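You operate a simulated robot arm through the tools that you are given. There is no shell and no other tool.

The job below is to be done with a simulated robot arm. You get a single attempt, and the scene is never put back.

## Task
Switch off press one and wipe the paste off its tray with the black pad.
Fine: power off first; put the pad back and push the tray in; touch no other control. What is to be rubbed or washed off counts as gone when no trace of it is left.

It is judged by the outcome, as a careful person would: the job done as asked, and still so three seconds after it is handed in. It fails if anything else is knocked over, pushed out of place, dropped, spilled or broken.

## Robot
A 6-joint arm with a two-finger parallel gripper, fixed in place. Base frame: the origin is at the foot of the arm, x ahead of it, y to its left, z up. Units: mm, degrees, N and s.
With the tool pointing down near the work surface it reaches from about 360 to 880 mm from the base axis. Its first joint turns from -115.0 to 115.0 degrees. Payload 3.43 kg.
The TCP is the grasp point between the finger pads, 34 mm short of the fingertips. In the tool frame z runs along the fingers and y along their closing line. The gripper opens to 128 mm. The fingers are 24 mm wide and 12 mm thick; the gripper's body (48 by 130 mm) begins 96 mm behind the TCP.
Orientation is told as [roll, pitch, yaw] about the base's x, y, z axes, in that order, counted from this pose: with the fingers straight down and closing along the base's y, the tool's x points along the base's -x, its y along +y and its z along -z.

## Interface
- The arm moves only by the tool servo_tool. Its argument "steps" is a list that holds one entry, the list of rows, each a list of 7 numbers: the turn, a rotation vector about the tool's x, y, z in units of 6 degrees (1.0 is 6 degrees), then the shift along the tool's x, y, z in units of 30 mm (1.0 is 30 mm), then the opening in per cent of the stroke, from 0 (shut) to 100 (fully open). In form: [[[rx, ry, rz, tx, ty, tz, jaw], ...]]. A call has 1 to 20 rows; each row shifts and turns the commanded pose from where the row before left it, along the tool's axes as they then stand. A call with a number of a shift or a turn outside -1 to 1 is refused whole. Rows are played at 5 a second. More than 50 mm and 8.6 degrees between two rows, or a gripper value outside its range, and nothing of the call is played. A pose out of reach is approached as far as the arm can. The call stops where the force on the tool passes 40 N (or 10 N more than at its start, if that is more) or the arm is blocked; 0.2 s more then pass. Each finger travels about 108 mm/s and halts on what it meets, pressing with about 30 N; the grip force reading is that of the motor and also rises with nothing between the fingers. The clock runs only during rows and for 0.2 s after the last one: add rows that do not move to give the fingers time. It gives the time, the measured TCP pose, the force on the tool (base axes), the opening and the grip force at its end, in the units of the frame above (readings bear some noise), with the torque about the TCP (base axes, N m) and any sound that the robot's microphone picked up.
- Cameras (640 x 400 px; columns grow to the right, rows downward): "scene" is fixed at [50.7, -497.2, 1650.2]; the picture's right is [0.72, -0.70, 0.00], its down [-0.48, -0.49, -0.72] and it looks along [0.51, 0.52, -0.69] (base axes); focal length 273 px, centre (320, 200). "wrist" rides on the gripper at [76, -11, -160] in the tool frame; the picture's right is [0.15, 0.99, 0.00], its down [-0.88, 0.13, -0.46] and it looks along [-0.45, 0.07, 0.89] (tool axes); focal length 234 px, centre (320, 200). There is no depth. A picture from a camera that has moved, and an enlarged one, comes with that camera's place and axes in the base frame and with its lens.
- capture(camera): a new picture of that camera. The clock stands still meanwhile.
- move_column(by): slides the trunk up (or, below 0, down) by that many mm; the arm rides with it, the base frame stays. It gives what a move gives, with no picture.
- close_up(camera, box): a new picture of the part [left, top, right, bottom] of that camera's present view, enlarged. The clock stands still meanwhile.
- close_job(): hands the job in; it is judged then, once.

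Places have to be worked out from the pictures, the camera data and where the tool is seen. Open the gripper and draw the arm clear of the work before you hand the job in, unless the task says otherwise.

The tools are called after "Emit:" by a JSON object that holds its "api" and its "payload". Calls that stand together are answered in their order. servo_tool: Moves the arm, as the interface text tells. Its arguments: {"type":"object","properties":{"steps":{"type":"array","items":{"type":"array","items":{"type":"array","items":{"type":"number"}}}}},"required":["steps"]} The other tools are called the same way: move_column (by) slides the trunk up or down; capture (camera) takes a picture; close_up (camera, box) takes an enlarged picture of a part of a camera's view; close_job () hands the job in.

At the start:

```text
clock: 0.0
eef_pos: [209.8, 526.3, 1321.0]
tcp_rot: [0.0, 0.0, 0.0]
wrist_force: [1.4, 0.3, 0.2]
moment: [0.02, 0.04, -0.01]
grip_width: 128.0
finger_force: 0.1
trunk travel left (down, up): [-650.0, 140.0]
```

scene: 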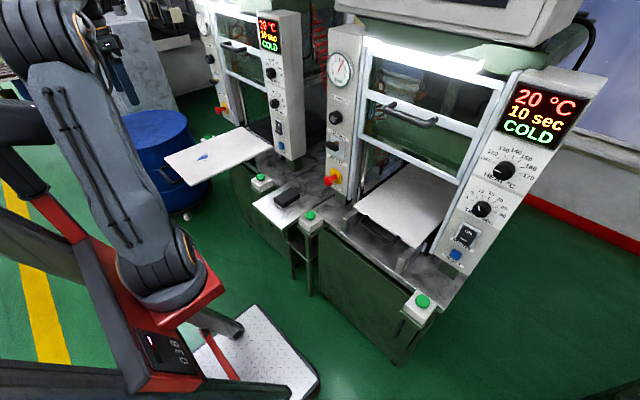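
wrist: 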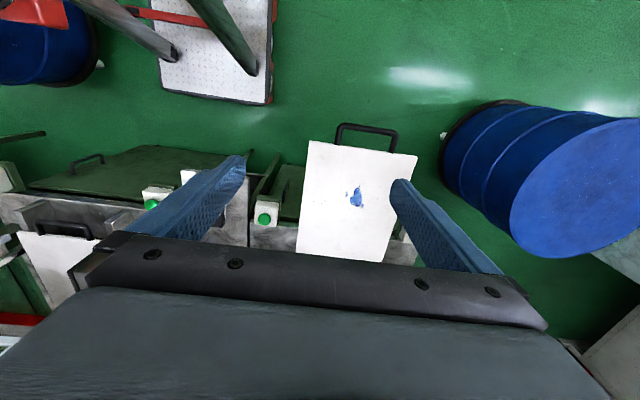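

The scene shows two presses, with blue paste on the left one's tray and a black pad on a small stand. I'll enlarge parts of the view to identify the controls and labels.

Emit:
{"api": "close_up", "payload": {"camera": "scene", "box": [160, 0, 320, 100]}}

Emit:
{"api": "close_up", "payload": {"camera": "scene", "box": [160, 90, 320, 190]}}

Emit:
{"api": "close_up", "payload": {"camera": "scene", "box": [240, 140, 400, 240]}}

Emit:
{"api": "close_up", "payload": {"camera": "scene", "box": [400, 80, 600, 280]}}

Emit:
{"api": "capture", "payload": {"camera": "wrist"}}

```text
4.00 times, centred on (240, 50) of scene
camera zoom: at [50.7, -497.2, 1650.2], right [0.72, -0.7, 0.0], down [-0.48, -0.49, -0.72], along [0.51, 0.52, -0.69], focal length 1093 px, centre (640, 800)
```

zoom: 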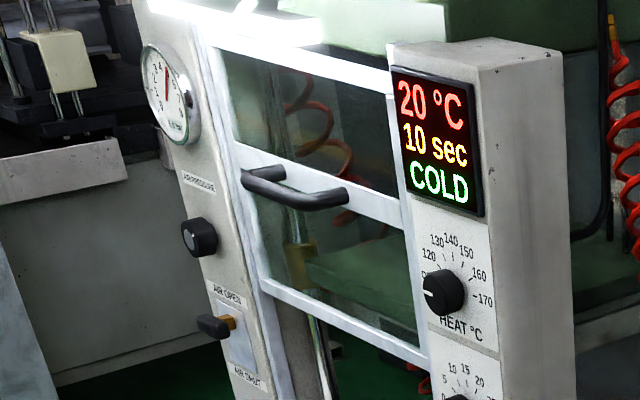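

```text
4.00 times, centred on (240, 140) of scene
camera zoom: at [50.7, -497.2, 1650.2], right [0.72, -0.7, 0.0], down [-0.48, -0.49, -0.72], along [0.51, 0.52, -0.69], focal length 1093 px, centre (640, 440)
```

zoom: 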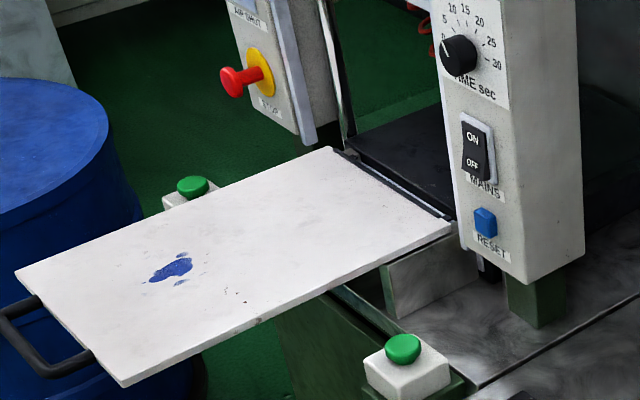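

```text
4.00 times, centred on (320, 190) of scene
camera zoom: at [50.7, -497.2, 1650.2], right [0.72, -0.7, 0.0], down [-0.48, -0.49, -0.72], along [0.51, 0.52, -0.69], focal length 1093 px, centre (320, 240)
```

zoom: 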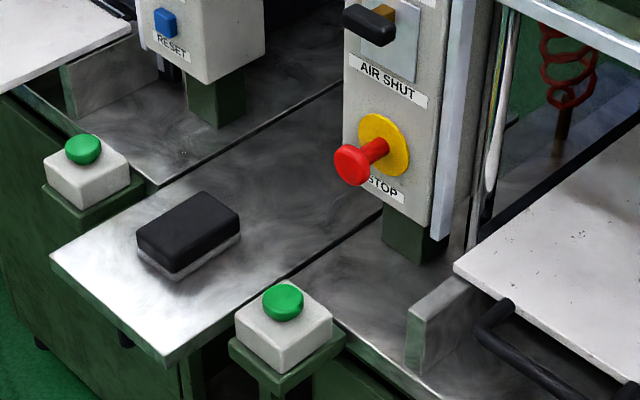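

```text
2.00 times, centred on (500, 180) of scene
camera zoom: at [50.7, -497.2, 1650.2], right [0.72, -0.7, 0.0], down [-0.48, -0.49, -0.72], along [0.51, 0.52, -0.69], focal length 547 px, centre (-40, 240)
```

zoom: 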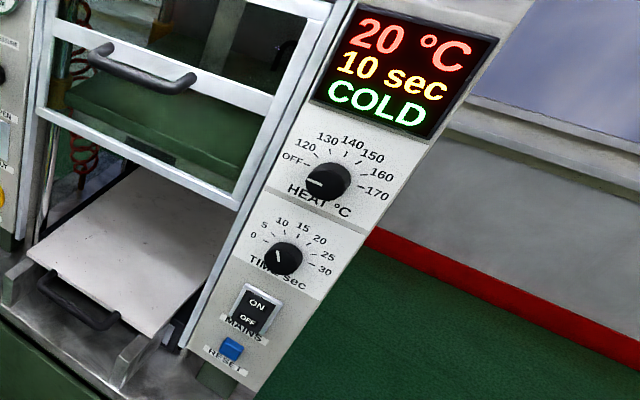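

```text
taken
camera wrist: at [132.7, 515.9, 1479.1], right [-0.15, 0.99, 0.0], down [0.88, 0.13, 0.46], along [0.45, 0.07, -0.89], focal length 234 px, centre (320, 200)
```

wrist: 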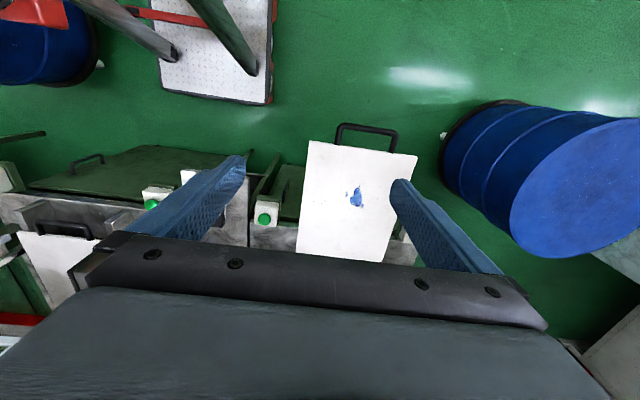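

Press one is the far one, with paste on its pulled-out tray at about x 408, y 659, z 897. Its MAINS rocker is near (700, 430, 1038). I'll move the tool forward at its present height so I can turn it to face the panel.

Emit:
{"api": "servo_tool", "payload": {"steps": [[[0, 0, 0, -0.926, -0.356, 0, 100], [0, 0, 0, -0.926, -0.356, 0, 100], [0, 0, 0, -0.926, -0.356, 0, 100], [0, 0, 0, -0.926, -0.356, 0, 100], [0, 0, 0, -0.926, -0.356, 0, 100], [0, 0, 0, -0.926, -0.356, 0, 100], [0, 0, 0, -0.926, -0.356, 0, 100], [0, 0, 0, -0.926, -0.356, 0, 100]]]}}

Emit:
{"api": "capture", "payload": {"camera": "wrist"}}

Emit:
{"api": "capture", "payload": {"camera": "scene"}}

```text
clock: 1.8
eef_pos: [431.7, 442.0, 1319.4]
tcp_rot: [0.0, 0.1, 0.0]
wrist_force: [0.0, 0.3, -0.4]
moment: [-0.01, -0.02, -0.02]
grip_width: 128.0
finger_force: 0.1
trunk travel left (down, up): [-650.0, 140.0]
```

```text
taken
camera wrist: at [354.5, 430.5, 1477.7], right [-0.15, 0.99, 0.0], down [0.88, 0.13, 0.46], along [0.45, 0.07, -0.89], focal length 234 px, centre (320, 200)
```

wrist: 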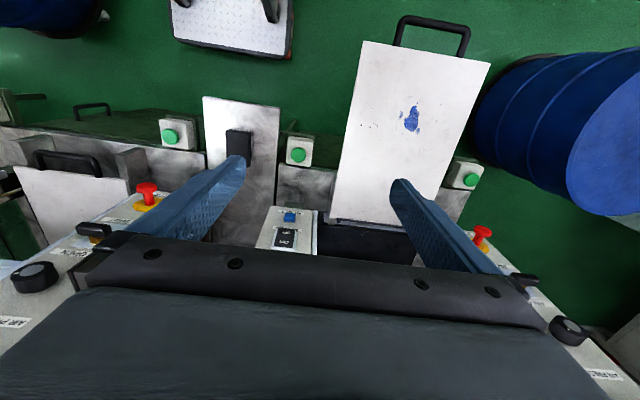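

```text
taken
```

scene: 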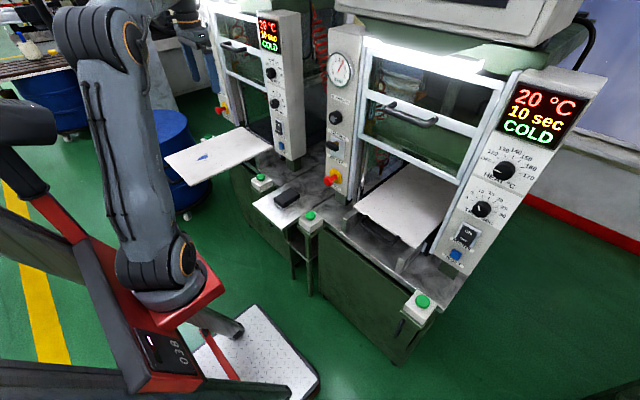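

The wrist view now shows the switch, the pad, the tray and the paste together. I'll enlarge it to triangulate their positions.

Emit:
{"api": "close_up", "payload": {"camera": "wrist", "box": [200, 80, 360, 260]}}

Emit:
{"api": "close_up", "payload": {"camera": "wrist", "box": [320, 10, 500, 230]}}

Emit:
{"api": "close_up", "payload": {"camera": "scene", "box": [250, 100, 310, 160]}}

Emit:
{"api": "close_up", "payload": {"camera": "scene", "box": [245, 165, 325, 235]}}

```text
2.22 times, centred on (280, 170) of wrist
camera zoom: at [354.5, 430.5, 1477.7], right [-0.15, 0.99, 0.0], down [0.88, 0.13, 0.46], along [0.45, 0.07, -0.89], focal length 520 px, centre (409, 267)
```

zoom: 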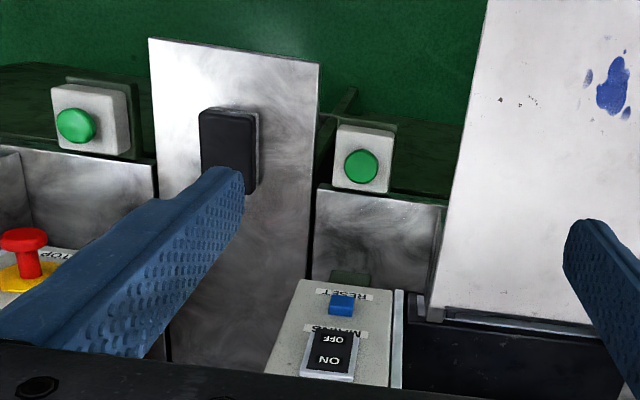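

```text
1.82 times, centred on (410, 120) of wrist
camera zoom: at [354.5, 430.5, 1477.7], right [-0.15, 0.99, 0.0], down [0.88, 0.13, 0.46], along [0.45, 0.07, -0.89], focal length 426 px, centre (156, 346)
```

zoom: 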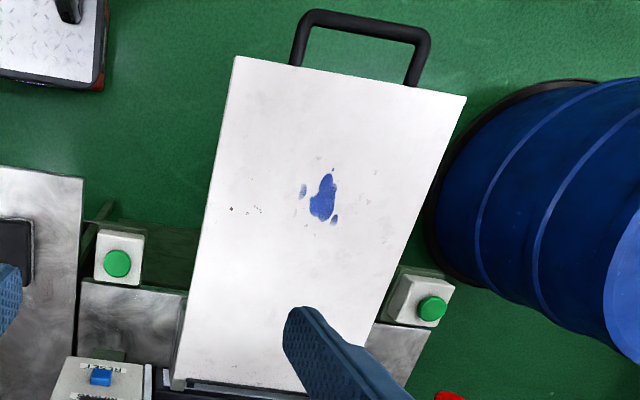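

```text
6.67 times, centred on (280, 130) of scene
camera zoom: at [50.7, -497.2, 1650.2], right [0.72, -0.7, 0.0], down [-0.48, -0.49, -0.72], along [0.51, 0.52, -0.69], focal length 1822 px, centre (587, 667)
```

zoom: 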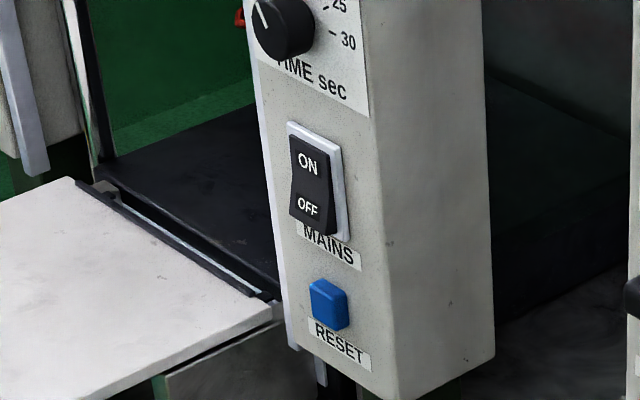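

```text
5.71 times, centred on (285, 200) of scene
camera zoom: at [50.7, -497.2, 1650.2], right [0.72, -0.7, 0.0], down [-0.48, -0.49, -0.72], along [0.51, 0.52, -0.69], focal length 1562 px, centre (520, 200)
```

zoom: 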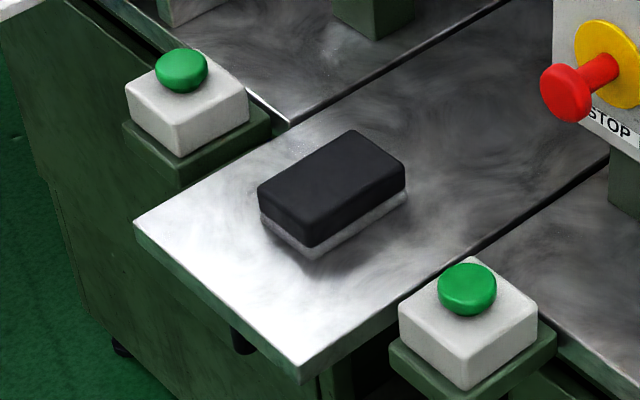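

The switch's OFF half comes out at about (674, 401, 1038), with ON about 33 mm above it. I'll close the fingers and pitch the tool to point along +x in place, well clear of everything.

Emit:
{"api": "servo_tool", "payload": {"steps": [[[0, -1, 0, 0, 0, 0, 50], [0, -1, 0, 0, 0, 0, 0], [0, -1, 0, 0, 0, 0, 0], [0, -1, 0, 0, 0, 0, 0], [0, -1, 0, 0, 0, 0, 0], [0, -1, 0, 0, 0, 0, 0], [0, -1, 0, 0, 0, 0, 0], [0, -1, 0, 0, 0, 0, 0], [0, -1, 0, 0, 0, 0, 0], [0, -1, 0, 0, 0, 0, 0], [0, -1, 0, 0, 0, 0, 0], [0, -1, 0, 0, 0, 0, 0], [0, -1, 0, 0, 0, 0, 0], [0, -1, 0, 0, 0, 0, 0], [0, -1, 0, 0, 0, 0, 0], [0, 0, 0, 0, 0, 0, 0]]]}}

Emit:
{"api": "capture", "payload": {"camera": "scene"}}

Emit:
{"api": "capture", "payload": {"camera": "wrist"}}

```text
clock: 5.2
eef_pos: [429.6, 442.2, 1322.1]
tcp_rot: [-167.0, -89.8, 166.9]
wrist_force: [0.9, 0.0, -0.2]
moment: [0.0, 0.01, -0.03]
grip_width: 0.0
finger_force: 30.1
trunk travel left (down, up): [-650.0, 140.0]
```

```text
taken
```

scene: 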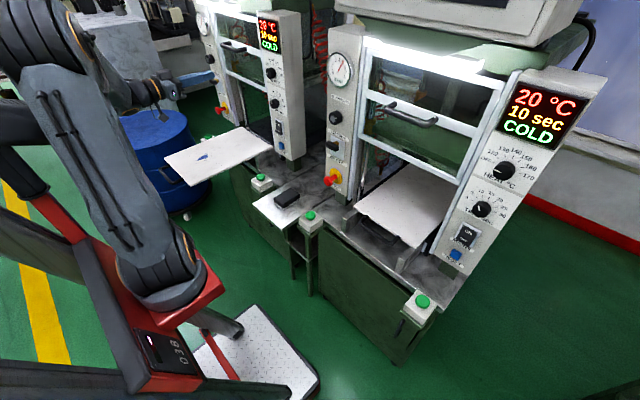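

```text
taken
camera wrist: at [270.5, 430.2, 1242.7], right [0.0, 0.99, -0.15], down [-0.46, 0.13, 0.88], along [0.89, 0.07, 0.45], focal length 234 px, centre (320, 200)
```

wrist: 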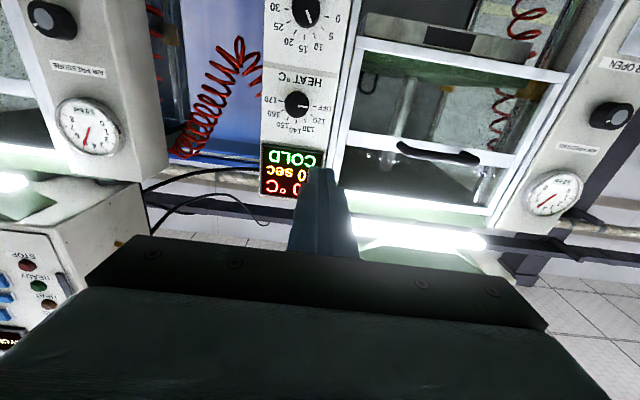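

The tool now points forward. I'll lower it to about (560, 400, 1033), in front of the rocker's OFF half.

Emit:
{"api": "servo_tool", "payload": {"steps": [[[0, 0, 0, 0.876, -0.127, 0.394, 0], [0, 0, 0, 0.876, -0.127, 0.394, 0], [0, 0, 0, 0.876, -0.127, 0.394, 0], [0, 0, 0, 0.876, -0.127, 0.394, 0], [0, 0, 0, 0.876, -0.127, 0.394, 0], [0, 0, 0, 0.876, -0.127, 0.394, 0], [0, 0, 0, 0.876, -0.127, 0.394, 0], [0, 0, 0, 0.876, -0.127, 0.394, 0], [0, 0, 0, 0.876, -0.127, 0.394, 0], [0, 0, 0, 0.876, -0.127, 0.394, 0], [0, 0, 0, 0.876, -0.127, 0.394, 0], [0, 0, 0, 0, 0, 0, 0]]]}}

Emit:
{"api": "capture", "payload": {"camera": "wrist"}}

Emit:
{"api": "close_up", "payload": {"camera": "scene", "box": [160, 60, 320, 160]}}

```text
clock: 7.8
eef_pos: [561.8, 398.9, 1032.2]
tcp_rot: [146.2, -89.9, -146.2]
wrist_force: [0.1, -0.1, 0.1]
moment: [0.01, 0.01, -0.01]
grip_width: 0.0
finger_force: 30.6
trunk travel left (down, up): [-650.0, 140.0]
```

```text
taken
camera wrist: at [402.4, 387.5, 954.9], right [0.0, 0.99, -0.15], down [-0.46, 0.13, 0.88], along [0.89, 0.07, 0.45], focal length 234 px, centre (320, 200)
```

wrist: 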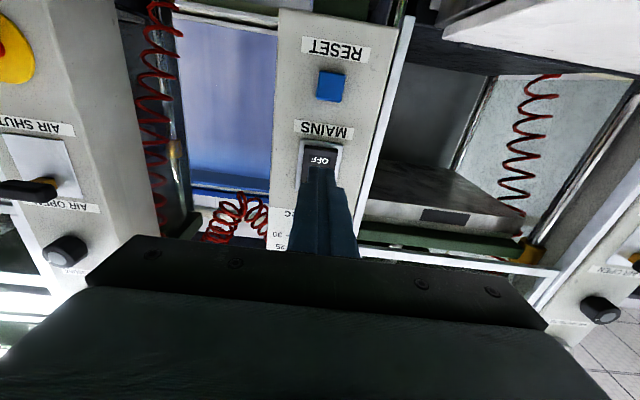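

```text
4.00 times, centred on (240, 110) of scene
camera zoom: at [50.7, -497.2, 1650.2], right [0.72, -0.7, 0.0], down [-0.48, -0.49, -0.72], along [0.51, 0.52, -0.69], focal length 1093 px, centre (640, 560)
```

zoom: 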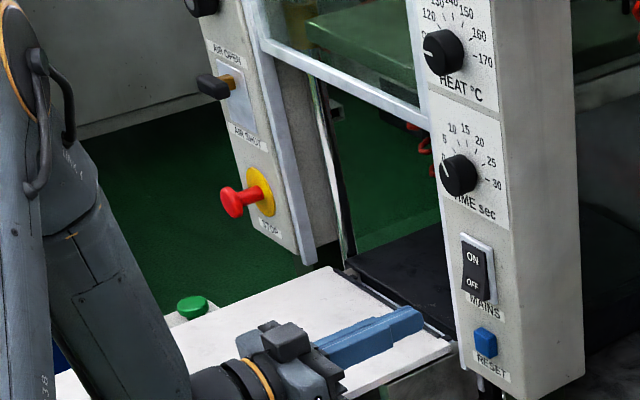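

The OFF half re-triangulates to about (675, 401, 1039), straight ahead of the closed tip at x≈596. I'll close in fast to 662 and then press in 3 mm steps.

Emit:
{"api": "servo_tool", "payload": {"steps": [[[0, 0, 0, 0, 0.03, 1, 0], [0, 0, 0, 0, 0, 0.9, 0], [0, 0, 0, 0, 0, 0.3, 0], [0, 0, 0, 0, 0, 0.1, 0], [0, 0, 0, 0, 0, 0.1, 0], [0, 0, 0, 0, 0, 0.1, 0], [0, 0, 0, 0, 0, 0.1, 0], [0, 0, 0, 0, 0, 0.1, 0]]]}}

Emit:
{"api": "close_up", "payload": {"camera": "scene", "box": [200, 0, 320, 160]}}

Emit:
{"api": "capture", "payload": {"camera": "wrist"}}

```text
clock: 9.6
eef_pos: [639.1, 400.3, 1032.5]
tcp_rot: [-130.7, -89.9, 130.5]
wrist_force: [-18.0, -5.0, 1.3]
moment: [0.08, -0.25, -0.15]
grip_width: 0.0
finger_force: 29.8
trunk travel left (down, up): [-650.0, 140.0]
```

```text
2.50 times, centred on (260, 80) of scene
camera zoom: at [50.7, -497.2, 1650.2], right [0.72, -0.7, 0.0], down [-0.48, -0.49, -0.72], along [0.51, 0.52, -0.69], focal length 683 px, centre (470, 500)
```

zoom: 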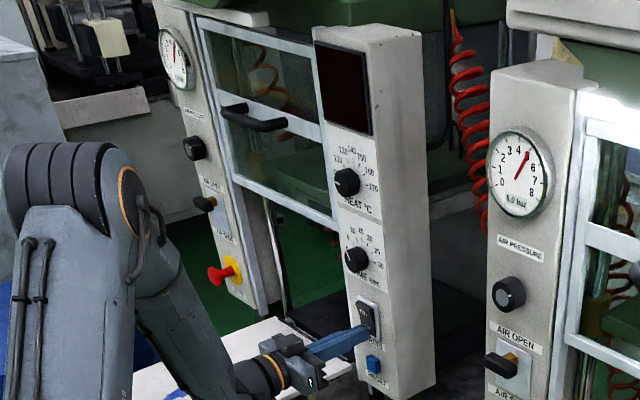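

```text
taken
camera wrist: at [479.6, 389.8, 954.3], right [0.0, 0.99, -0.15], down [-0.46, 0.13, 0.88], along [0.89, 0.07, 0.45], focal length 234 px, centre (320, 200)
```

wrist: 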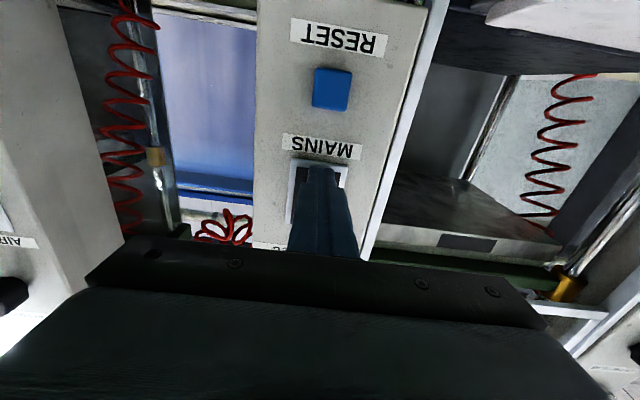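

The display went dark, so press one is off. I'll back straight out, rise a little, and then pitch the tool down again while shifting over toward the pad.

Emit:
{"api": "servo_tool", "payload": {"steps": [[[0, 0, 0, 0, 0, -0.5, 0], [0, 0, 0, 0, 0, -1, 0], [0, 0, 0, 0, 0, -1, 0], [0, 0, 0, 0, 0, -1, 0], [0, 0, 0, -1, 0, -1, 0], [0, 0, 0, -1, 0, -1, 0], [0, 0, 0, -1, 0, -1, 0], [0, 0, 0, -1, 0, -0.5, 0]]]}}

Emit:
{"api": "servo_tool", "payload": {"steps": [[[0, 1, 0, 0, -0.378, 0, 0], [0, 1, 0, 0, -0.378, 0, 0], [0, 1, 0, 0, -0.378, 0, 0], [0, 1, 0, 0, -0.378, 0, 0], [0, 1, 0, 0, -0.378, 0, 0], [0, 1, 0, 0, -0.378, 0, 0], [0, 1, 0, 0, -0.378, 0, 0], [0, 1, 0, 0, -0.378, 0, 0], [0, 1, 0, 0, -0.378, 0, 0], [0, 1, 0, 0, -0.378, 0, 20], [0, 1, 0, 0, -0.378, 0, 40], [0, 1, 0, 0, -0.378, 0, 60], [0, 1, 0, 0, -0.378, 0, 80], [0, 1, 0, 0, -0.378, 0, 100], [0, 1, 0, 0, -0.378, 0, 100], [0, 0, 0, 0, 0, 0, 100]]]}}

Emit:
{"api": "capture", "payload": {"camera": "wrist"}}

Emit:
{"api": "close_up", "payload": {"camera": "scene", "box": [160, 0, 360, 240]}}

```text
clock: 11.4
eef_pos: [430.6, 399.7, 1152.1]
tcp_rot: [-63.1, -89.9, 63.1]
wrist_force: [0.8, 0.1, -1.1]
moment: [0.04, -0.05, -0.03]
grip_width: 0.0
finger_force: 30.0
trunk travel left (down, up): [-650.0, 140.0]
```

```text
clock: 14.8
eef_pos: [433.0, 230.1, 1151.7]
tcp_rot: [0.1, 0.1, 0.0]
wrist_force: [-0.4, -1.5, -0.2]
moment: [-0.05, 0.01, -0.02]
grip_width: 128.2
finger_force: 0.0
trunk travel left (down, up): [-650.0, 140.0]
```

```text
taken
camera wrist: at [355.7, 219.2, 1309.9], right [-0.15, 0.99, 0.0], down [0.88, 0.13, 0.45], along [0.45, 0.07, -0.89], focal length 234 px, centre (320, 200)
```

wrist: 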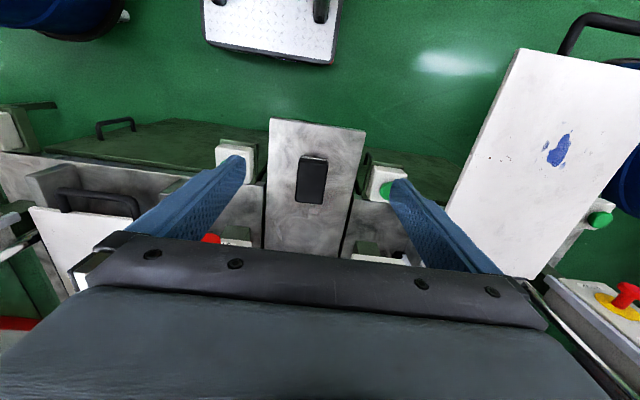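

```text
1.67 times, centred on (260, 120) of scene
camera zoom: at [50.7, -497.2, 1650.2], right [0.72, -0.7, 0.0], down [-0.48, -0.49, -0.72], along [0.51, 0.52, -0.69], focal length 456 px, centre (420, 333)
```

zoom: 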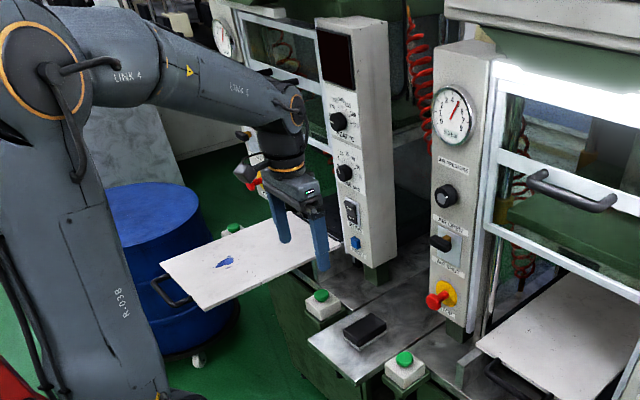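

The press stays off, and the pad is now centred in the wrist view. I'll enlarge it to measure the pad.

Emit:
{"api": "close_up", "payload": {"camera": "wrist", "box": [250, 110, 380, 220]}}

```text
3.64 times, centred on (315, 165) of wrist
camera zoom: at [355.7, 219.2, 1309.9], right [-0.15, 0.99, 0.0], down [0.88, 0.13, 0.45], along [0.45, 0.07, -0.89], focal length 852 px, centre (338, 327)
```

zoom: 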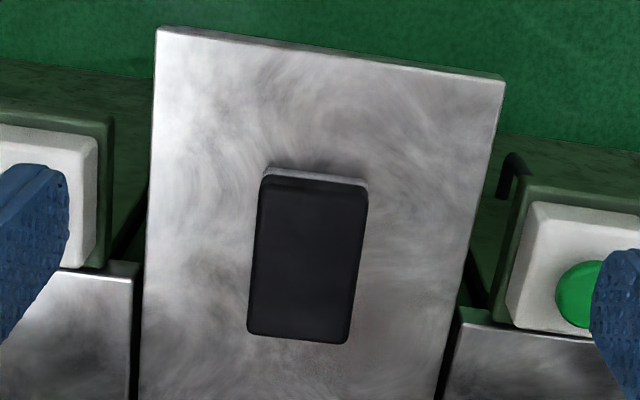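

The pad measures about 105×63 mm and is centred at (559, 230). Its top is near z 829, the table is near z 792, and it is yawed about 2°. I'll go over it with open fingers and descend part way.

Emit:
{"api": "servo_tool", "payload": {"steps": [[[0, 0, 0, -0.84, 0, 0, 100], [0, 0, 0, -0.84, 0, 0, 100], [0, 0, 0, -0.84, 0, 0, 100], [0, 0, 0, -0.84, 0, 0, 100], [0, 0, -0.3, -0.84, 0.02, 0, 100], [0, 0, 0, 0, 0, 0.9, 100], [0, 0, 0, 0, 0, 0.9, 100], [0, 0, 0, 0, 0, 0.9, 100], [0, 0, 0, 0, 0, 0.9, 100], [0, 0, 0, 0, 0, 0.9, 100], [0, 0, 0, 0, 0, 0.9, 100], [0, 0, 0, 0, 0, 0.9, 100], [0, 0, 0, 0, 0, 0.9, 100], [0, 0, 0, 0, 0, 0, 100]]]}}

Emit:
{"api": "capture", "payload": {"camera": "wrist"}}

Emit:
{"api": "close_up", "payload": {"camera": "scene", "box": [220, 100, 360, 240]}}

```text
clock: 17.8
eef_pos: [558.9, 233.7, 937.2]
tcp_rot: [-0.1, 0.0, 1.8]
wrist_force: [-0.5, -0.3, 0.0]
moment: [0.01, -0.02, 0.0]
grip_width: 128.0
finger_force: 0.0
trunk travel left (down, up): [-650.0, 140.0]
```

```text
taken
camera wrist: at [481.5, 219.1, 1094.4], right [-0.18, 0.98, 0.0], down [0.88, 0.16, 0.46], along [0.45, 0.08, -0.89], focal length 234 px, centre (320, 200)
```

wrist: 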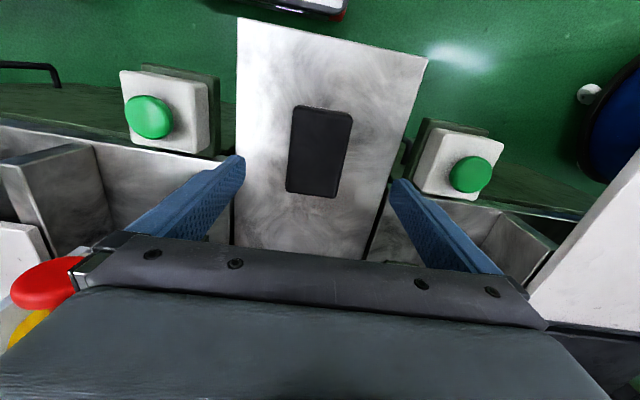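

```text
2.86 times, centred on (290, 170) of scene
camera zoom: at [50.7, -497.2, 1650.2], right [0.72, -0.7, 0.0], down [-0.48, -0.49, -0.72], along [0.51, 0.52, -0.69], focal length 781 px, centre (406, 286)
```

zoom: 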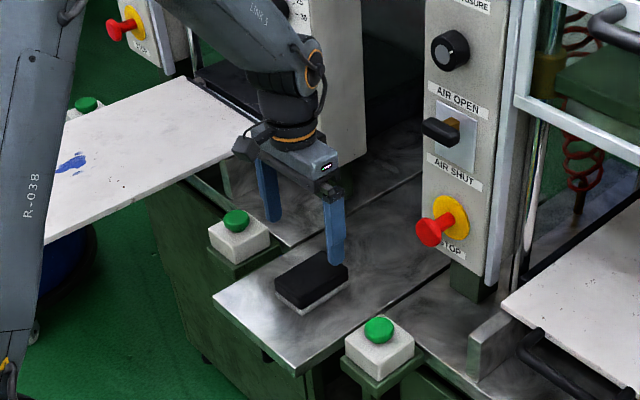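

The pad centre refines to (558, 230), so I'll shift y by −3 and lower to z≈836 with the tips about 10 mm above the table. Then I'll close on the pad.

Emit:
{"api": "servo_tool", "payload": {"steps": [[[0, 0, 0, 0.03, -0.11, 0.5, 100], [0, 0, 0, 0, 0, 0.9, 100], [0, 0, 0, 0, 0, 0.9, 100], [0, 0, 0, 0, 0, 0.7, 100], [0, 0, 0, 0, 0, 0.37, 100], [0, 0, 0, 0, 0, 0, 100], [0, 0, 0, 0, 0, 0, 60], [0, 0, 0, 0, 0, 0, 40], [0, 0, 0, 0, 0, 0, 20], [0, 0, 0, 0, 0, 0, 20], [0, 0, 0, 0, 0, 0, 20]]]}}

Emit:
{"api": "capture", "payload": {"camera": "wrist"}}

Emit:
{"api": "close_up", "payload": {"camera": "scene", "box": [240, 140, 340, 240]}}

```text
clock: 20.2
eef_pos: [558.0, 228.9, 836.0]
tcp_rot: [0.0, 0.0, 1.8]
wrist_force: [0.8, 0.8, -0.2]
moment: [-0.03, -0.03, 0.02]
grip_width: 64.9
finger_force: 30.2
trunk travel left (down, up): [-650.0, 140.0]
```

```text
taken
camera wrist: at [481.1, 214.2, 992.9], right [-0.18, 0.98, 0.0], down [0.88, 0.16, 0.46], along [0.45, 0.08, -0.89], focal length 234 px, centre (320, 200)
```

wrist: 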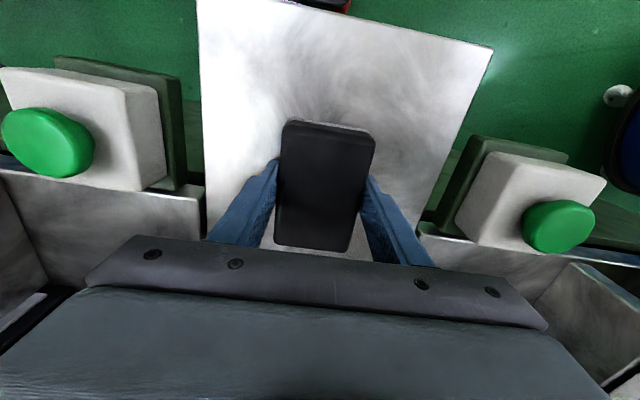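

```text
4.00 times, centred on (290, 190) of scene
camera zoom: at [50.7, -497.2, 1650.2], right [0.72, -0.7, 0.0], down [-0.48, -0.49, -0.72], along [0.51, 0.52, -0.69], focal length 1093 px, centre (440, 240)
```

zoom: 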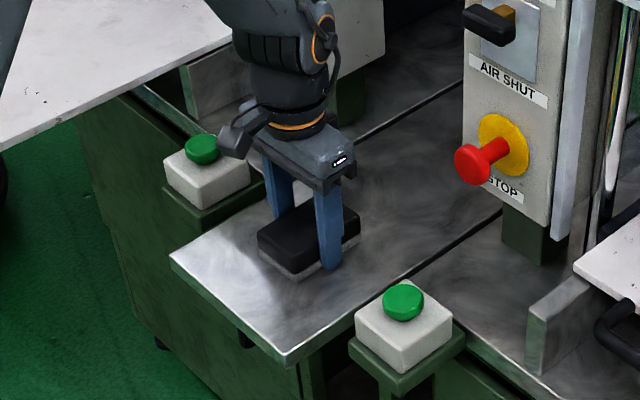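

The pad is held at 64.9 mm width, with its home TCP at (558, 229, 836). I'll lift it, square the yaw and carry it over to the clean strip of tray beside the paste.

Emit:
{"api": "servo_tool", "payload": {"steps": [[[0, 0, 0, 0, 0, -0.4, 20], [0, 0, 0, 0, 0, -0.8, 20], [0, 0, 0, 0, 0, -1, 20], [0, 0, 0, 0, 0, -1, 20], [0, 0, 0, 0, 0, -1, 20], [0, 0, 0, 0, 0, -1, 20], [0, 0, 0.3, 0, 0, -1, 20]]]}}

Emit:
{"api": "servo_tool", "payload": {"steps": [[[0, 0, 0, 0.395, 0.913, 0, 20], [0, 0, 0, 0.395, 0.913, 0, 20], [0, 0, 0, 0.395, 0.913, 0, 20], [0, 0, 0, 0.395, 0.913, 0, 20], [0, 0, 0, 0.395, 0.913, 0, 20], [0, 0, 0, 0.395, 0.913, 0, 20], [0, 0, 0, 0.395, 0.913, 0, 20], [0, 0, 0, 0.395, 0.913, 0, 20], [0, 0, 0, 0.395, 0.913, 0, 20], [0, 0, 0, 0.395, 0.913, 0, 20], [0, 0, 0, 0.395, 0.913, 0, 20], [0, 0, 0, 0.395, 0.913, 0, 20], [0, 0, 0, 0.395, 0.913, 0, 20], [0, 0, 0, 0, 0, 0, 20]]]}}

Emit:
{"api": "capture", "payload": {"camera": "wrist"}}

Emit:
{"api": "close_up", "payload": {"camera": "scene", "box": [130, 80, 330, 220]}}

```text
clock: 21.8
eef_pos: [555.9, 227.4, 1019.3]
tcp_rot: [0.0, 0.0, -0.1]
wrist_force: [0.3, 0.0, -1.2]
moment: [0.0, 0.0, 0.02]
grip_width: 64.5
finger_force: 29.8
trunk travel left (down, up): [-650.0, 140.0]
```

```text
clock: 24.8
eef_pos: [401.6, 587.6, 1021.0]
tcp_rot: [0.0, 0.0, 0.0]
wrist_force: [0.0, -0.3, -0.9]
moment: [0.0, 0.03, 0.01]
grip_width: 64.6
finger_force: 30.3
trunk travel left (down, up): [-650.0, 140.0]
```

```text
taken
camera wrist: at [324.0, 576.1, 1178.2], right [-0.15, 0.99, 0.0], down [0.88, 0.13, 0.46], along [0.45, 0.07, -0.89], focal length 234 px, centre (320, 200)
```

wrist: 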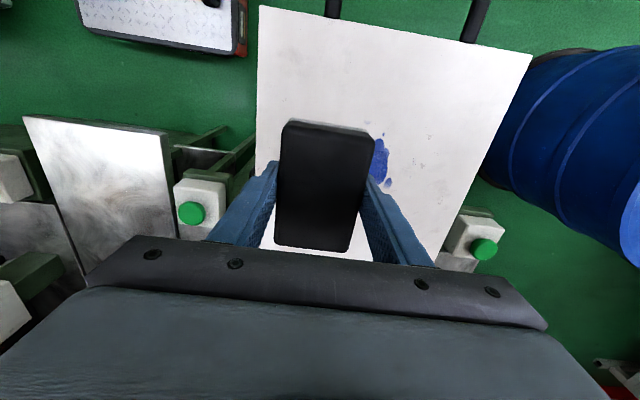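

```text
2.86 times, centred on (230, 150) of scene
camera zoom: at [50.7, -497.2, 1650.2], right [0.72, -0.7, 0.0], down [-0.48, -0.49, -0.72], along [0.51, 0.52, -0.69], focal length 781 px, centre (577, 343)
```

zoom: 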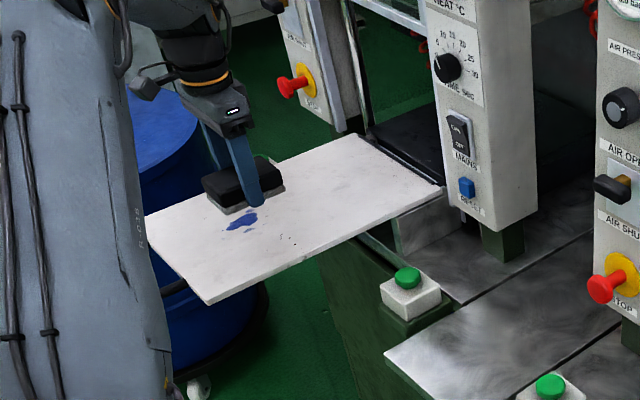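

The pad is over the tray at (402, 588), next to the paste. I'll lower it close to contact, which I expect near TCP z 938.

Emit:
{"api": "servo_tool", "payload": {"steps": [[[0, 0, 0, 0, 0, 0.9, 20], [0, 0, 0, 0, 0, 0.9, 20], [0, 0, 0, 0, 0, 0.6, 20], [0, 0, 0, 0, 0, 0.2, 20], [0, 0, 0, 0, 0, 0, 20]]]}}

Emit:
{"api": "servo_tool", "payload": {"steps": [[[0, 0, 0, 0, 0, 0.06, 20], [0, 0, 0, 0, 0, 0.04, 20], [0, 0, 0, 0, 0, 0, 20]]]}}

```text
clock: 26.0
eef_pos: [403.3, 585.9, 940.7]
tcp_rot: [0.1, 0.0, -0.1]
wrist_force: [0.5, -0.2, -1.3]
moment: [0.02, 0.03, -0.03]
grip_width: 64.6
finger_force: 30.7
trunk travel left (down, up): [-650.0, 140.0]
```

```text
clock: 26.8
eef_pos: [402.0, 585.9, 938.8]
tcp_rot: [0.0, 0.0, 0.0]
wrist_force: [0.4, -0.1, -0.1]
moment: [-0.01, 0.02, 0.01]
grip_width: 64.3
finger_force: 30.2
trunk travel left (down, up): [-650.0, 140.0]
```

There's no clear contact yet at z≈939. I'll lower further in small steps.

Emit:
{"api": "servo_tool", "payload": {"steps": [[[0, 0, 0, 0, 0, 0.05, 20], [0, 0, 0, 0, 0, 0.05, 20], [0, 0, 0, 0, 0, 0, 20]]]}}

```text
clock: 27.6
eef_pos: [402.9, 583.7, 937.9]
tcp_rot: [0.0, -0.1, 0.1]
wrist_force: [0.4, 0.3, -1.4]
moment: [-0.03, 0.03, 0.02]
grip_width: 64.5
finger_force: 29.4
trunk travel left (down, up): [-650.0, 140.0]
```

There's still no contact at about z 937. I'll go on down.

Emit:
{"api": "servo_tool", "payload": {"steps": [[[0, 0, 0, 0, 0, 0.05, 20], [0, 0, 0, 0, 0, 0.05, 20], [0, 0, 0, 0, 0, 0, 20]]]}}

Emit:
{"api": "servo_tool", "payload": {"steps": [[[0, 0, 0, 0, 0, 0.05, 20], [0, 0, 0, 0, 0, 0.05, 20], [0, 0, 0, 0, 0, 0, 20]]]}}

```text
clock: 28.4
eef_pos: [403.3, 584.5, 935.6]
tcp_rot: [0.2, -0.2, 0.0]
wrist_force: [-0.9, 1.6, 14.9]
moment: [-0.37, 0.32, -0.08]
grip_width: 64.3
finger_force: 30.2
trunk travel left (down, up): [-650.0, 140.0]
```

```text
clock: 29.2
eef_pos: [403.7, 585.1, 935.1]
tcp_rot: [0.1, -0.2, -0.1]
wrist_force: [1.6, 0.0, 40.1]
moment: [-0.66, 0.19, -0.18]
grip_width: 64.6
finger_force: 30.2
trunk travel left (down, up): [-650.0, 140.0]
```

Contact is at about z 935.5 and is stiff, now at 40 N. I'll ease off about 3 mm to a moderate wiping pressure.

Emit:
{"api": "servo_tool", "payload": {"steps": [[[0, 0, 0, 0, 0, -0.1, 20], [0, 0, 0, 0, 0, 0, 20]]]}}

```text
clock: 29.8
eef_pos: [403.4, 584.4, 934.4]
tcp_rot: [0.2, -0.1, 0.0]
wrist_force: [7.2, 7.6, 19.7]
moment: [0.54, -0.68, 0.03]
grip_width: 64.4
finger_force: 30.1
trunk travel left (down, up): [-650.0, 140.0]
```

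The force is now 20 N. I'll ease off another millimetre and make a first slow stroke across the paste in +y.

Emit:
{"api": "servo_tool", "payload": {"steps": [[[0, 0, 0, 0, 0, -0.03, 20], [0, 0, 0, 0, 0.45, 0, 20], [0, 0, 0, 0, 0.45, 0, 20], [0, 0, 0, 0, 0.45, 0, 20], [0, 0, 0, 0, 0.45, 0, 20], [0, 0, 0, 0, 0.45, 0, 20]]]}}

Emit:
{"api": "capture", "payload": {"camera": "wrist"}}

Emit:
{"api": "close_up", "payload": {"camera": "scene", "box": [130, 80, 330, 220]}}

```text
clock: 31.2
eef_pos: [403.0, 651.3, 936.8]
tcp_rot: [0.0, 0.1, -0.1]
wrist_force: [0.7, 0.6, -0.6]
moment: [-0.01, -0.02, 0.01]
grip_width: 64.5
finger_force: 29.4
trunk travel left (down, up): [-650.0, 140.0]
```

```text
taken
camera wrist: at [326.5, 639.2, 1093.6], right [-0.15, 0.99, 0.0], down [0.88, 0.13, 0.46], along [0.45, 0.07, -0.89], focal length 234 px, centre (320, 200)
```

wrist: 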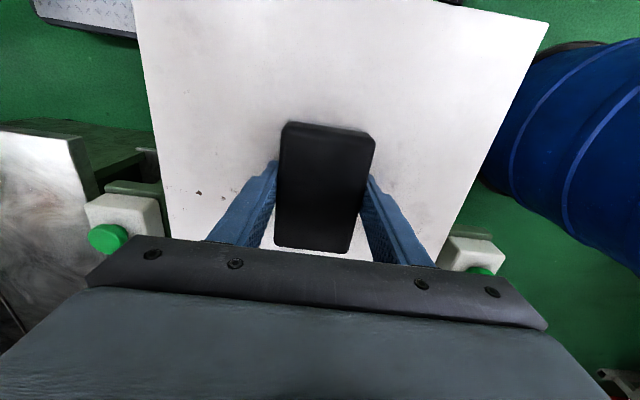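

```text
2.86 times, centred on (230, 150) of scene
camera zoom: at [50.7, -497.2, 1650.2], right [0.72, -0.7, 0.0], down [-0.48, -0.49, -0.72], along [0.51, 0.52, -0.69], focal length 781 px, centre (577, 343)
```

zoom: 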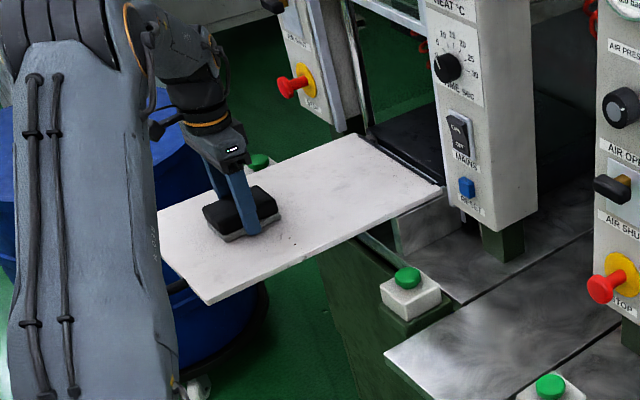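

Contact was lost and the pad is hovering just over the paste. I'll press down slightly here and check the force.

Emit:
{"api": "servo_tool", "payload": {"steps": [[[0, 0, 0, 0, 0, 0.04, 20], [0, 0, 0, 0, 0, 0, 20]]]}}

```text
clock: 31.8
eef_pos: [402.1, 651.5, 934.4]
tcp_rot: [0.0, -0.1, 0.0]
wrist_force: [-0.1, 0.3, -1.3]
moment: [-0.04, -0.02, -0.02]
grip_width: 64.5
finger_force: 29.7
trunk travel left (down, up): [-650.0, 140.0]
```

The pad is still free. I'll go another millimetre down.

Emit:
{"api": "servo_tool", "payload": {"steps": [[[0, 0, 0, 0, 0, 0.04, 20], [0, 0, 0, 0, 0, 0, 20]]]}}

```text
clock: 32.4
eef_pos: [402.1, 652.9, 934.5]
tcp_rot: [0.0, -0.1, -0.1]
wrist_force: [0.3, -3.5, 7.8]
moment: [-0.13, 0.39, 0.12]
grip_width: 64.6
finger_force: 29.9
trunk travel left (down, up): [-650.0, 140.0]
```

That gives 8 N of contact. I'll add a touch of pressure and stroke across to y≈715, back to 600, and forth again.

Emit:
{"api": "servo_tool", "payload": {"steps": [[[0, 0, 0, 0, 0.4, 0.02, 20], [0, 0, 0, 0, 0.5, 0, 20], [0, 0, 0, 0, 0.5, 0, 20], [0, 0, 0, 0, 0.5, 0, 20], [0, 0, 0, 0, -0.5, 0, 20], [0, 0, 0, 0, -0.5, 0, 20], [0, 0, 0, 0, -0.5, 0, 20], [0, 0, 0, 0, -0.5, 0, 20], [0, 0, 0, 0, -0.5, 0, 20], [0, 0, 0, 0, -0.5, 0, 20], [0, 0, 0, 0, -0.5, 0, 20]]]}}

Emit:
{"api": "capture", "payload": {"camera": "wrist"}}

Emit:
{"api": "close_up", "payload": {"camera": "scene", "box": [130, 80, 330, 220]}}

```text
clock: 33.3
eef_pos: [403.5, 699.0, 934.7]
tcp_rot: [0.0, -0.1, -0.1]
wrist_force: [1.4, -2.1, 5.1]
moment: [-0.06, 0.28, 0.09]
grip_width: 64.5
finger_force: 30.1
trunk travel left (down, up): [-650.0, 140.0]
stopped in row 4: the force on the tool passed its limit at 49 N (the readings are from after the stop); the commanded pose is now the measured one
```

```text
taken
camera wrist: at [327.2, 687.4, 1091.4], right [-0.15, 0.99, 0.0], down [0.88, 0.13, 0.46], along [0.45, 0.07, -0.89], focal length 234 px, centre (320, 200)
```

wrist: 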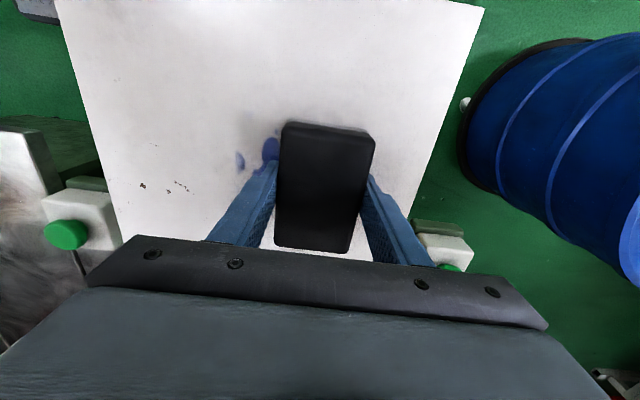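

```text
2.86 times, centred on (230, 150) of scene
camera zoom: at [50.7, -497.2, 1650.2], right [0.72, -0.7, 0.0], down [-0.48, -0.49, -0.72], along [0.51, 0.52, -0.69], focal length 781 px, centre (577, 343)
```

zoom: 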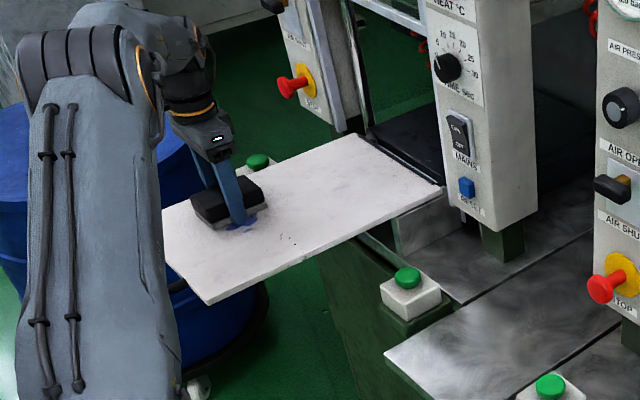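

The paste is fading where the pad rubbed, though a force spike stopped the stroke. The reading is now 5 N, so I'll stroke back in −y at this height.

Emit:
{"api": "servo_tool", "payload": {"steps": [[[0, 0, 0, 0, -0.3, 0, 20], [0, 0, 0, 0, -0.4, 0, 20], [0, 0, 0, 0, -0.4, 0, 20], [0, 0, 0, 0, -0.4, 0, 20], [0, 0, 0, 0, -0.4, 0, 20], [0, 0, 0, 0, -0.4, 0, 20], [0, 0, 0, 0, -0.4, 0, 20], [0, 0, 0, 0, -0.4, 0, 20], [0, 0, 0, 0, -0.4, 0, 20]]]}}

Emit:
{"api": "capture", "payload": {"camera": "wrist"}}

```text
clock: 35.3
eef_pos: [404.8, 596.4, 933.1]
tcp_rot: [0.1, -0.1, -0.1]
wrist_force: [1.0, 14.9, 26.5]
moment: [-0.5, 0.41, -0.21]
grip_width: 64.6
finger_force: 30.1
trunk travel left (down, up): [-650.0, 140.0]
```

```text
taken
camera wrist: at [327.7, 583.1, 1091.4], right [-0.15, 0.99, 0.0], down [0.88, 0.13, 0.46], along [0.45, 0.07, -0.89], focal length 234 px, centre (320, 200)
```

wrist: 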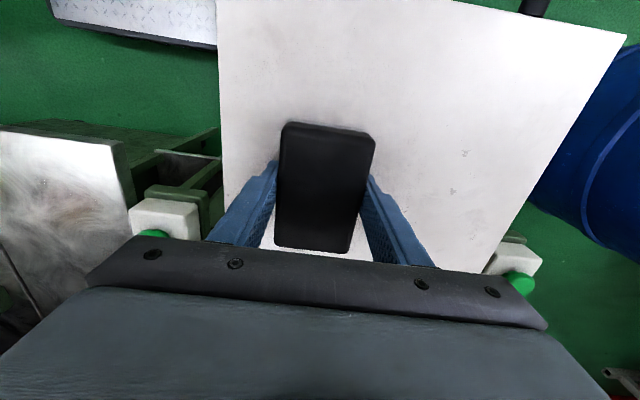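

The area uncovered on the +y side looks clean. I'll ease the pressure and stroke forth to y≈700 again, then look underneath.

Emit:
{"api": "servo_tool", "payload": {"steps": [[[0, 0, 0, 0, 0.3, -0.03, 20], [0, 0, 0, 0, 0.4, 0, 20], [0, 0, 0, 0, 0.4, 0, 20], [0, 0, 0, 0, 0.4, 0, 20], [0, 0, 0, 0, 0.4, 0, 20], [0, 0, 0, 0, 0.4, 0, 20], [0, 0, 0, 0, 0.4, 0, 20], [0, 0, 0, 0, 0.4, 0, 20], [0, 0, 0, 0, 0.4, 0, 20]]]}}

Emit:
{"api": "close_up", "payload": {"camera": "wrist", "box": [60, 0, 500, 250]}}

```text
clock: 35.9
eef_pos: [404.9, 607.8, 933.5]
tcp_rot: [-0.3, -0.1, 0.1]
wrist_force: [2.1, -7.3, 9.2]
moment: [0.1, -0.32, -0.24]
grip_width: 64.2
finger_force: 29.9
trunk travel left (down, up): [-650.0, 140.0]
stopped in row 2: the force on the tool passed its limit at 45 N (the readings are from after the stop); the commanded pose is now the measured one
```

```text
1.45 times, centred on (280, 125) of wrist
camera zoom: at [328.1, 596.5, 1091.8], right [-0.15, 0.99, -0.01], down [0.88, 0.13, 0.45], along [0.45, 0.06, -0.89], focal length 341 px, centre (378, 309)
```

zoom: 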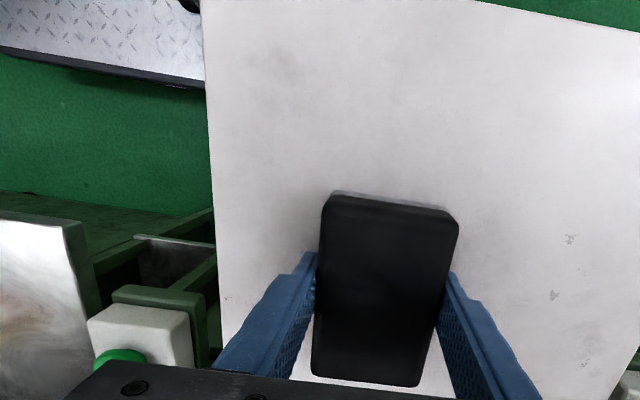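

The reversal caused a spike, and the force has settled to 9 N. I'll continue +y more slowly and a hair lighter.

Emit:
{"api": "servo_tool", "payload": {"steps": [[[0, 0, 0, 0, 0.1, -0.01, 20], [0, 0, 0, 0, 0.2, 0, 20], [0, 0, 0, 0, 0.3, 0, 20], [0, 0, 0, 0, 0.3, 0, 20], [0, 0, 0, 0, 0.3, 0, 20], [0, 0, 0, 0, 0.3, 0, 20], [0, 0, 0, 0, 0.3, 0, 20], [0, 0, 0, 0, 0.3, 0, 20], [0, 0, 0, 0, 0.3, 0, 20], [0, 0, 0, 0, 0.3, 0, 20], [0, 0, 0, 0, 0.3, 0, 20], [0, 0, 0, 0, 0.3, 0, 20], [0, 0, 0, 0, 0.2, 0, 20]]]}}

Emit:
{"api": "close_up", "payload": {"camera": "wrist", "box": [60, 0, 500, 250]}}

```text
clock: 38.7
eef_pos: [404.8, 714.6, 934.2]
tcp_rot: [-0.3, 0.2, -0.1]
wrist_force: [1.2, -1.0, 0.8]
moment: [0.01, -0.1, -0.06]
grip_width: 64.4
finger_force: 29.8
trunk travel left (down, up): [-650.0, 140.0]
```

```text
1.45 times, centred on (280, 125) of wrist
camera zoom: at [328.5, 703.1, 1091.9], right [-0.15, 0.99, -0.01], down [0.88, 0.13, 0.45], along [0.45, 0.06, -0.89], focal length 341 px, centre (378, 309)
```

zoom: 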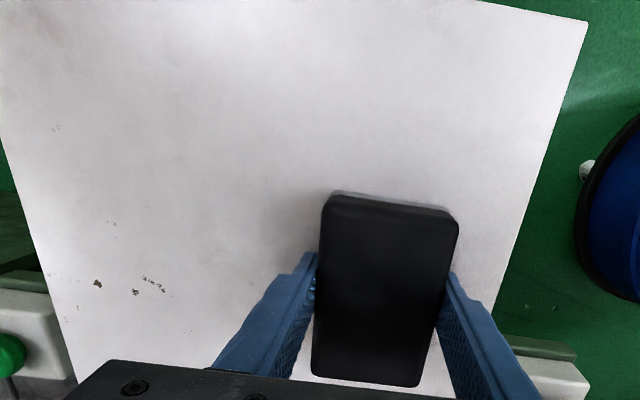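

The swept area looks clean. I'll lift the pad and move forward and sideways so the wrist camera sees the whole wiped area unobstructed.

Emit:
{"api": "servo_tool", "payload": {"steps": [[[0, 0, 0, 0, 0, -0.5, 20], [0, 0, 0, 0, 0, -1, 20], [0, 0, 0, -0.6, -0.5, -1, 20], [0, 0, 0, -0.8, -0.5, -0.8, 20], [0, 0, 0, -0.8, -0.5, 0, 20], [0, 0, 0, -0.8, -0.5, 0, 20], [0, 0, 0, 0, 0, 0, 20]]]}}

Emit:
{"api": "close_up", "payload": {"camera": "wrist", "box": [180, 0, 480, 190]}}

Emit:
{"api": "close_up", "payload": {"camera": "scene", "box": [140, 110, 280, 200]}}

```text
clock: 40.3
eef_pos: [494.9, 651.8, 1031.7]
tcp_rot: [-0.4, 0.1, 0.0]
wrist_force: [1.2, 0.0, -0.5]
moment: [-0.01, 0.01, -0.05]
grip_width: 64.4
finger_force: 29.7
trunk travel left (down, up): [-650.0, 140.0]
```

```text
2.11 times, centred on (330, 95) of wrist
camera zoom: at [418.5, 642.5, 1189.0], right [-0.15, 0.99, -0.01], down [0.88, 0.13, 0.45], along [0.45, 0.06, -0.89], focal length 493 px, centre (299, 421)
```

zoom: 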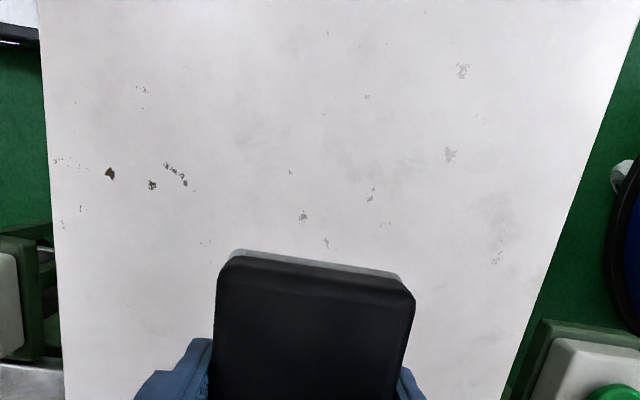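

```text
4.44 times, centred on (210, 155) of scene
camera zoom: at [50.7, -497.2, 1650.2], right [0.72, -0.7, 0.0], down [-0.48, -0.49, -0.72], along [0.51, 0.52, -0.69], focal length 1215 px, centre (809, 400)
```

zoom: 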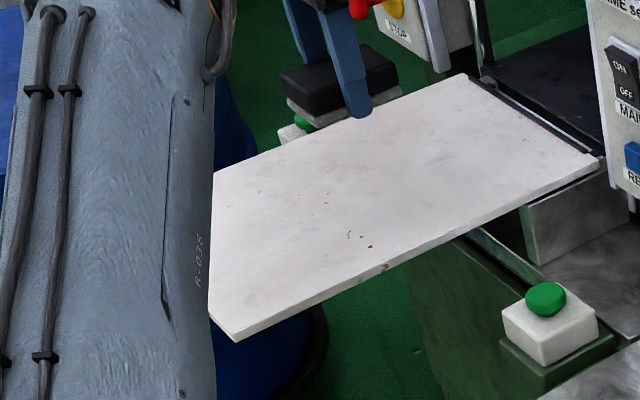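

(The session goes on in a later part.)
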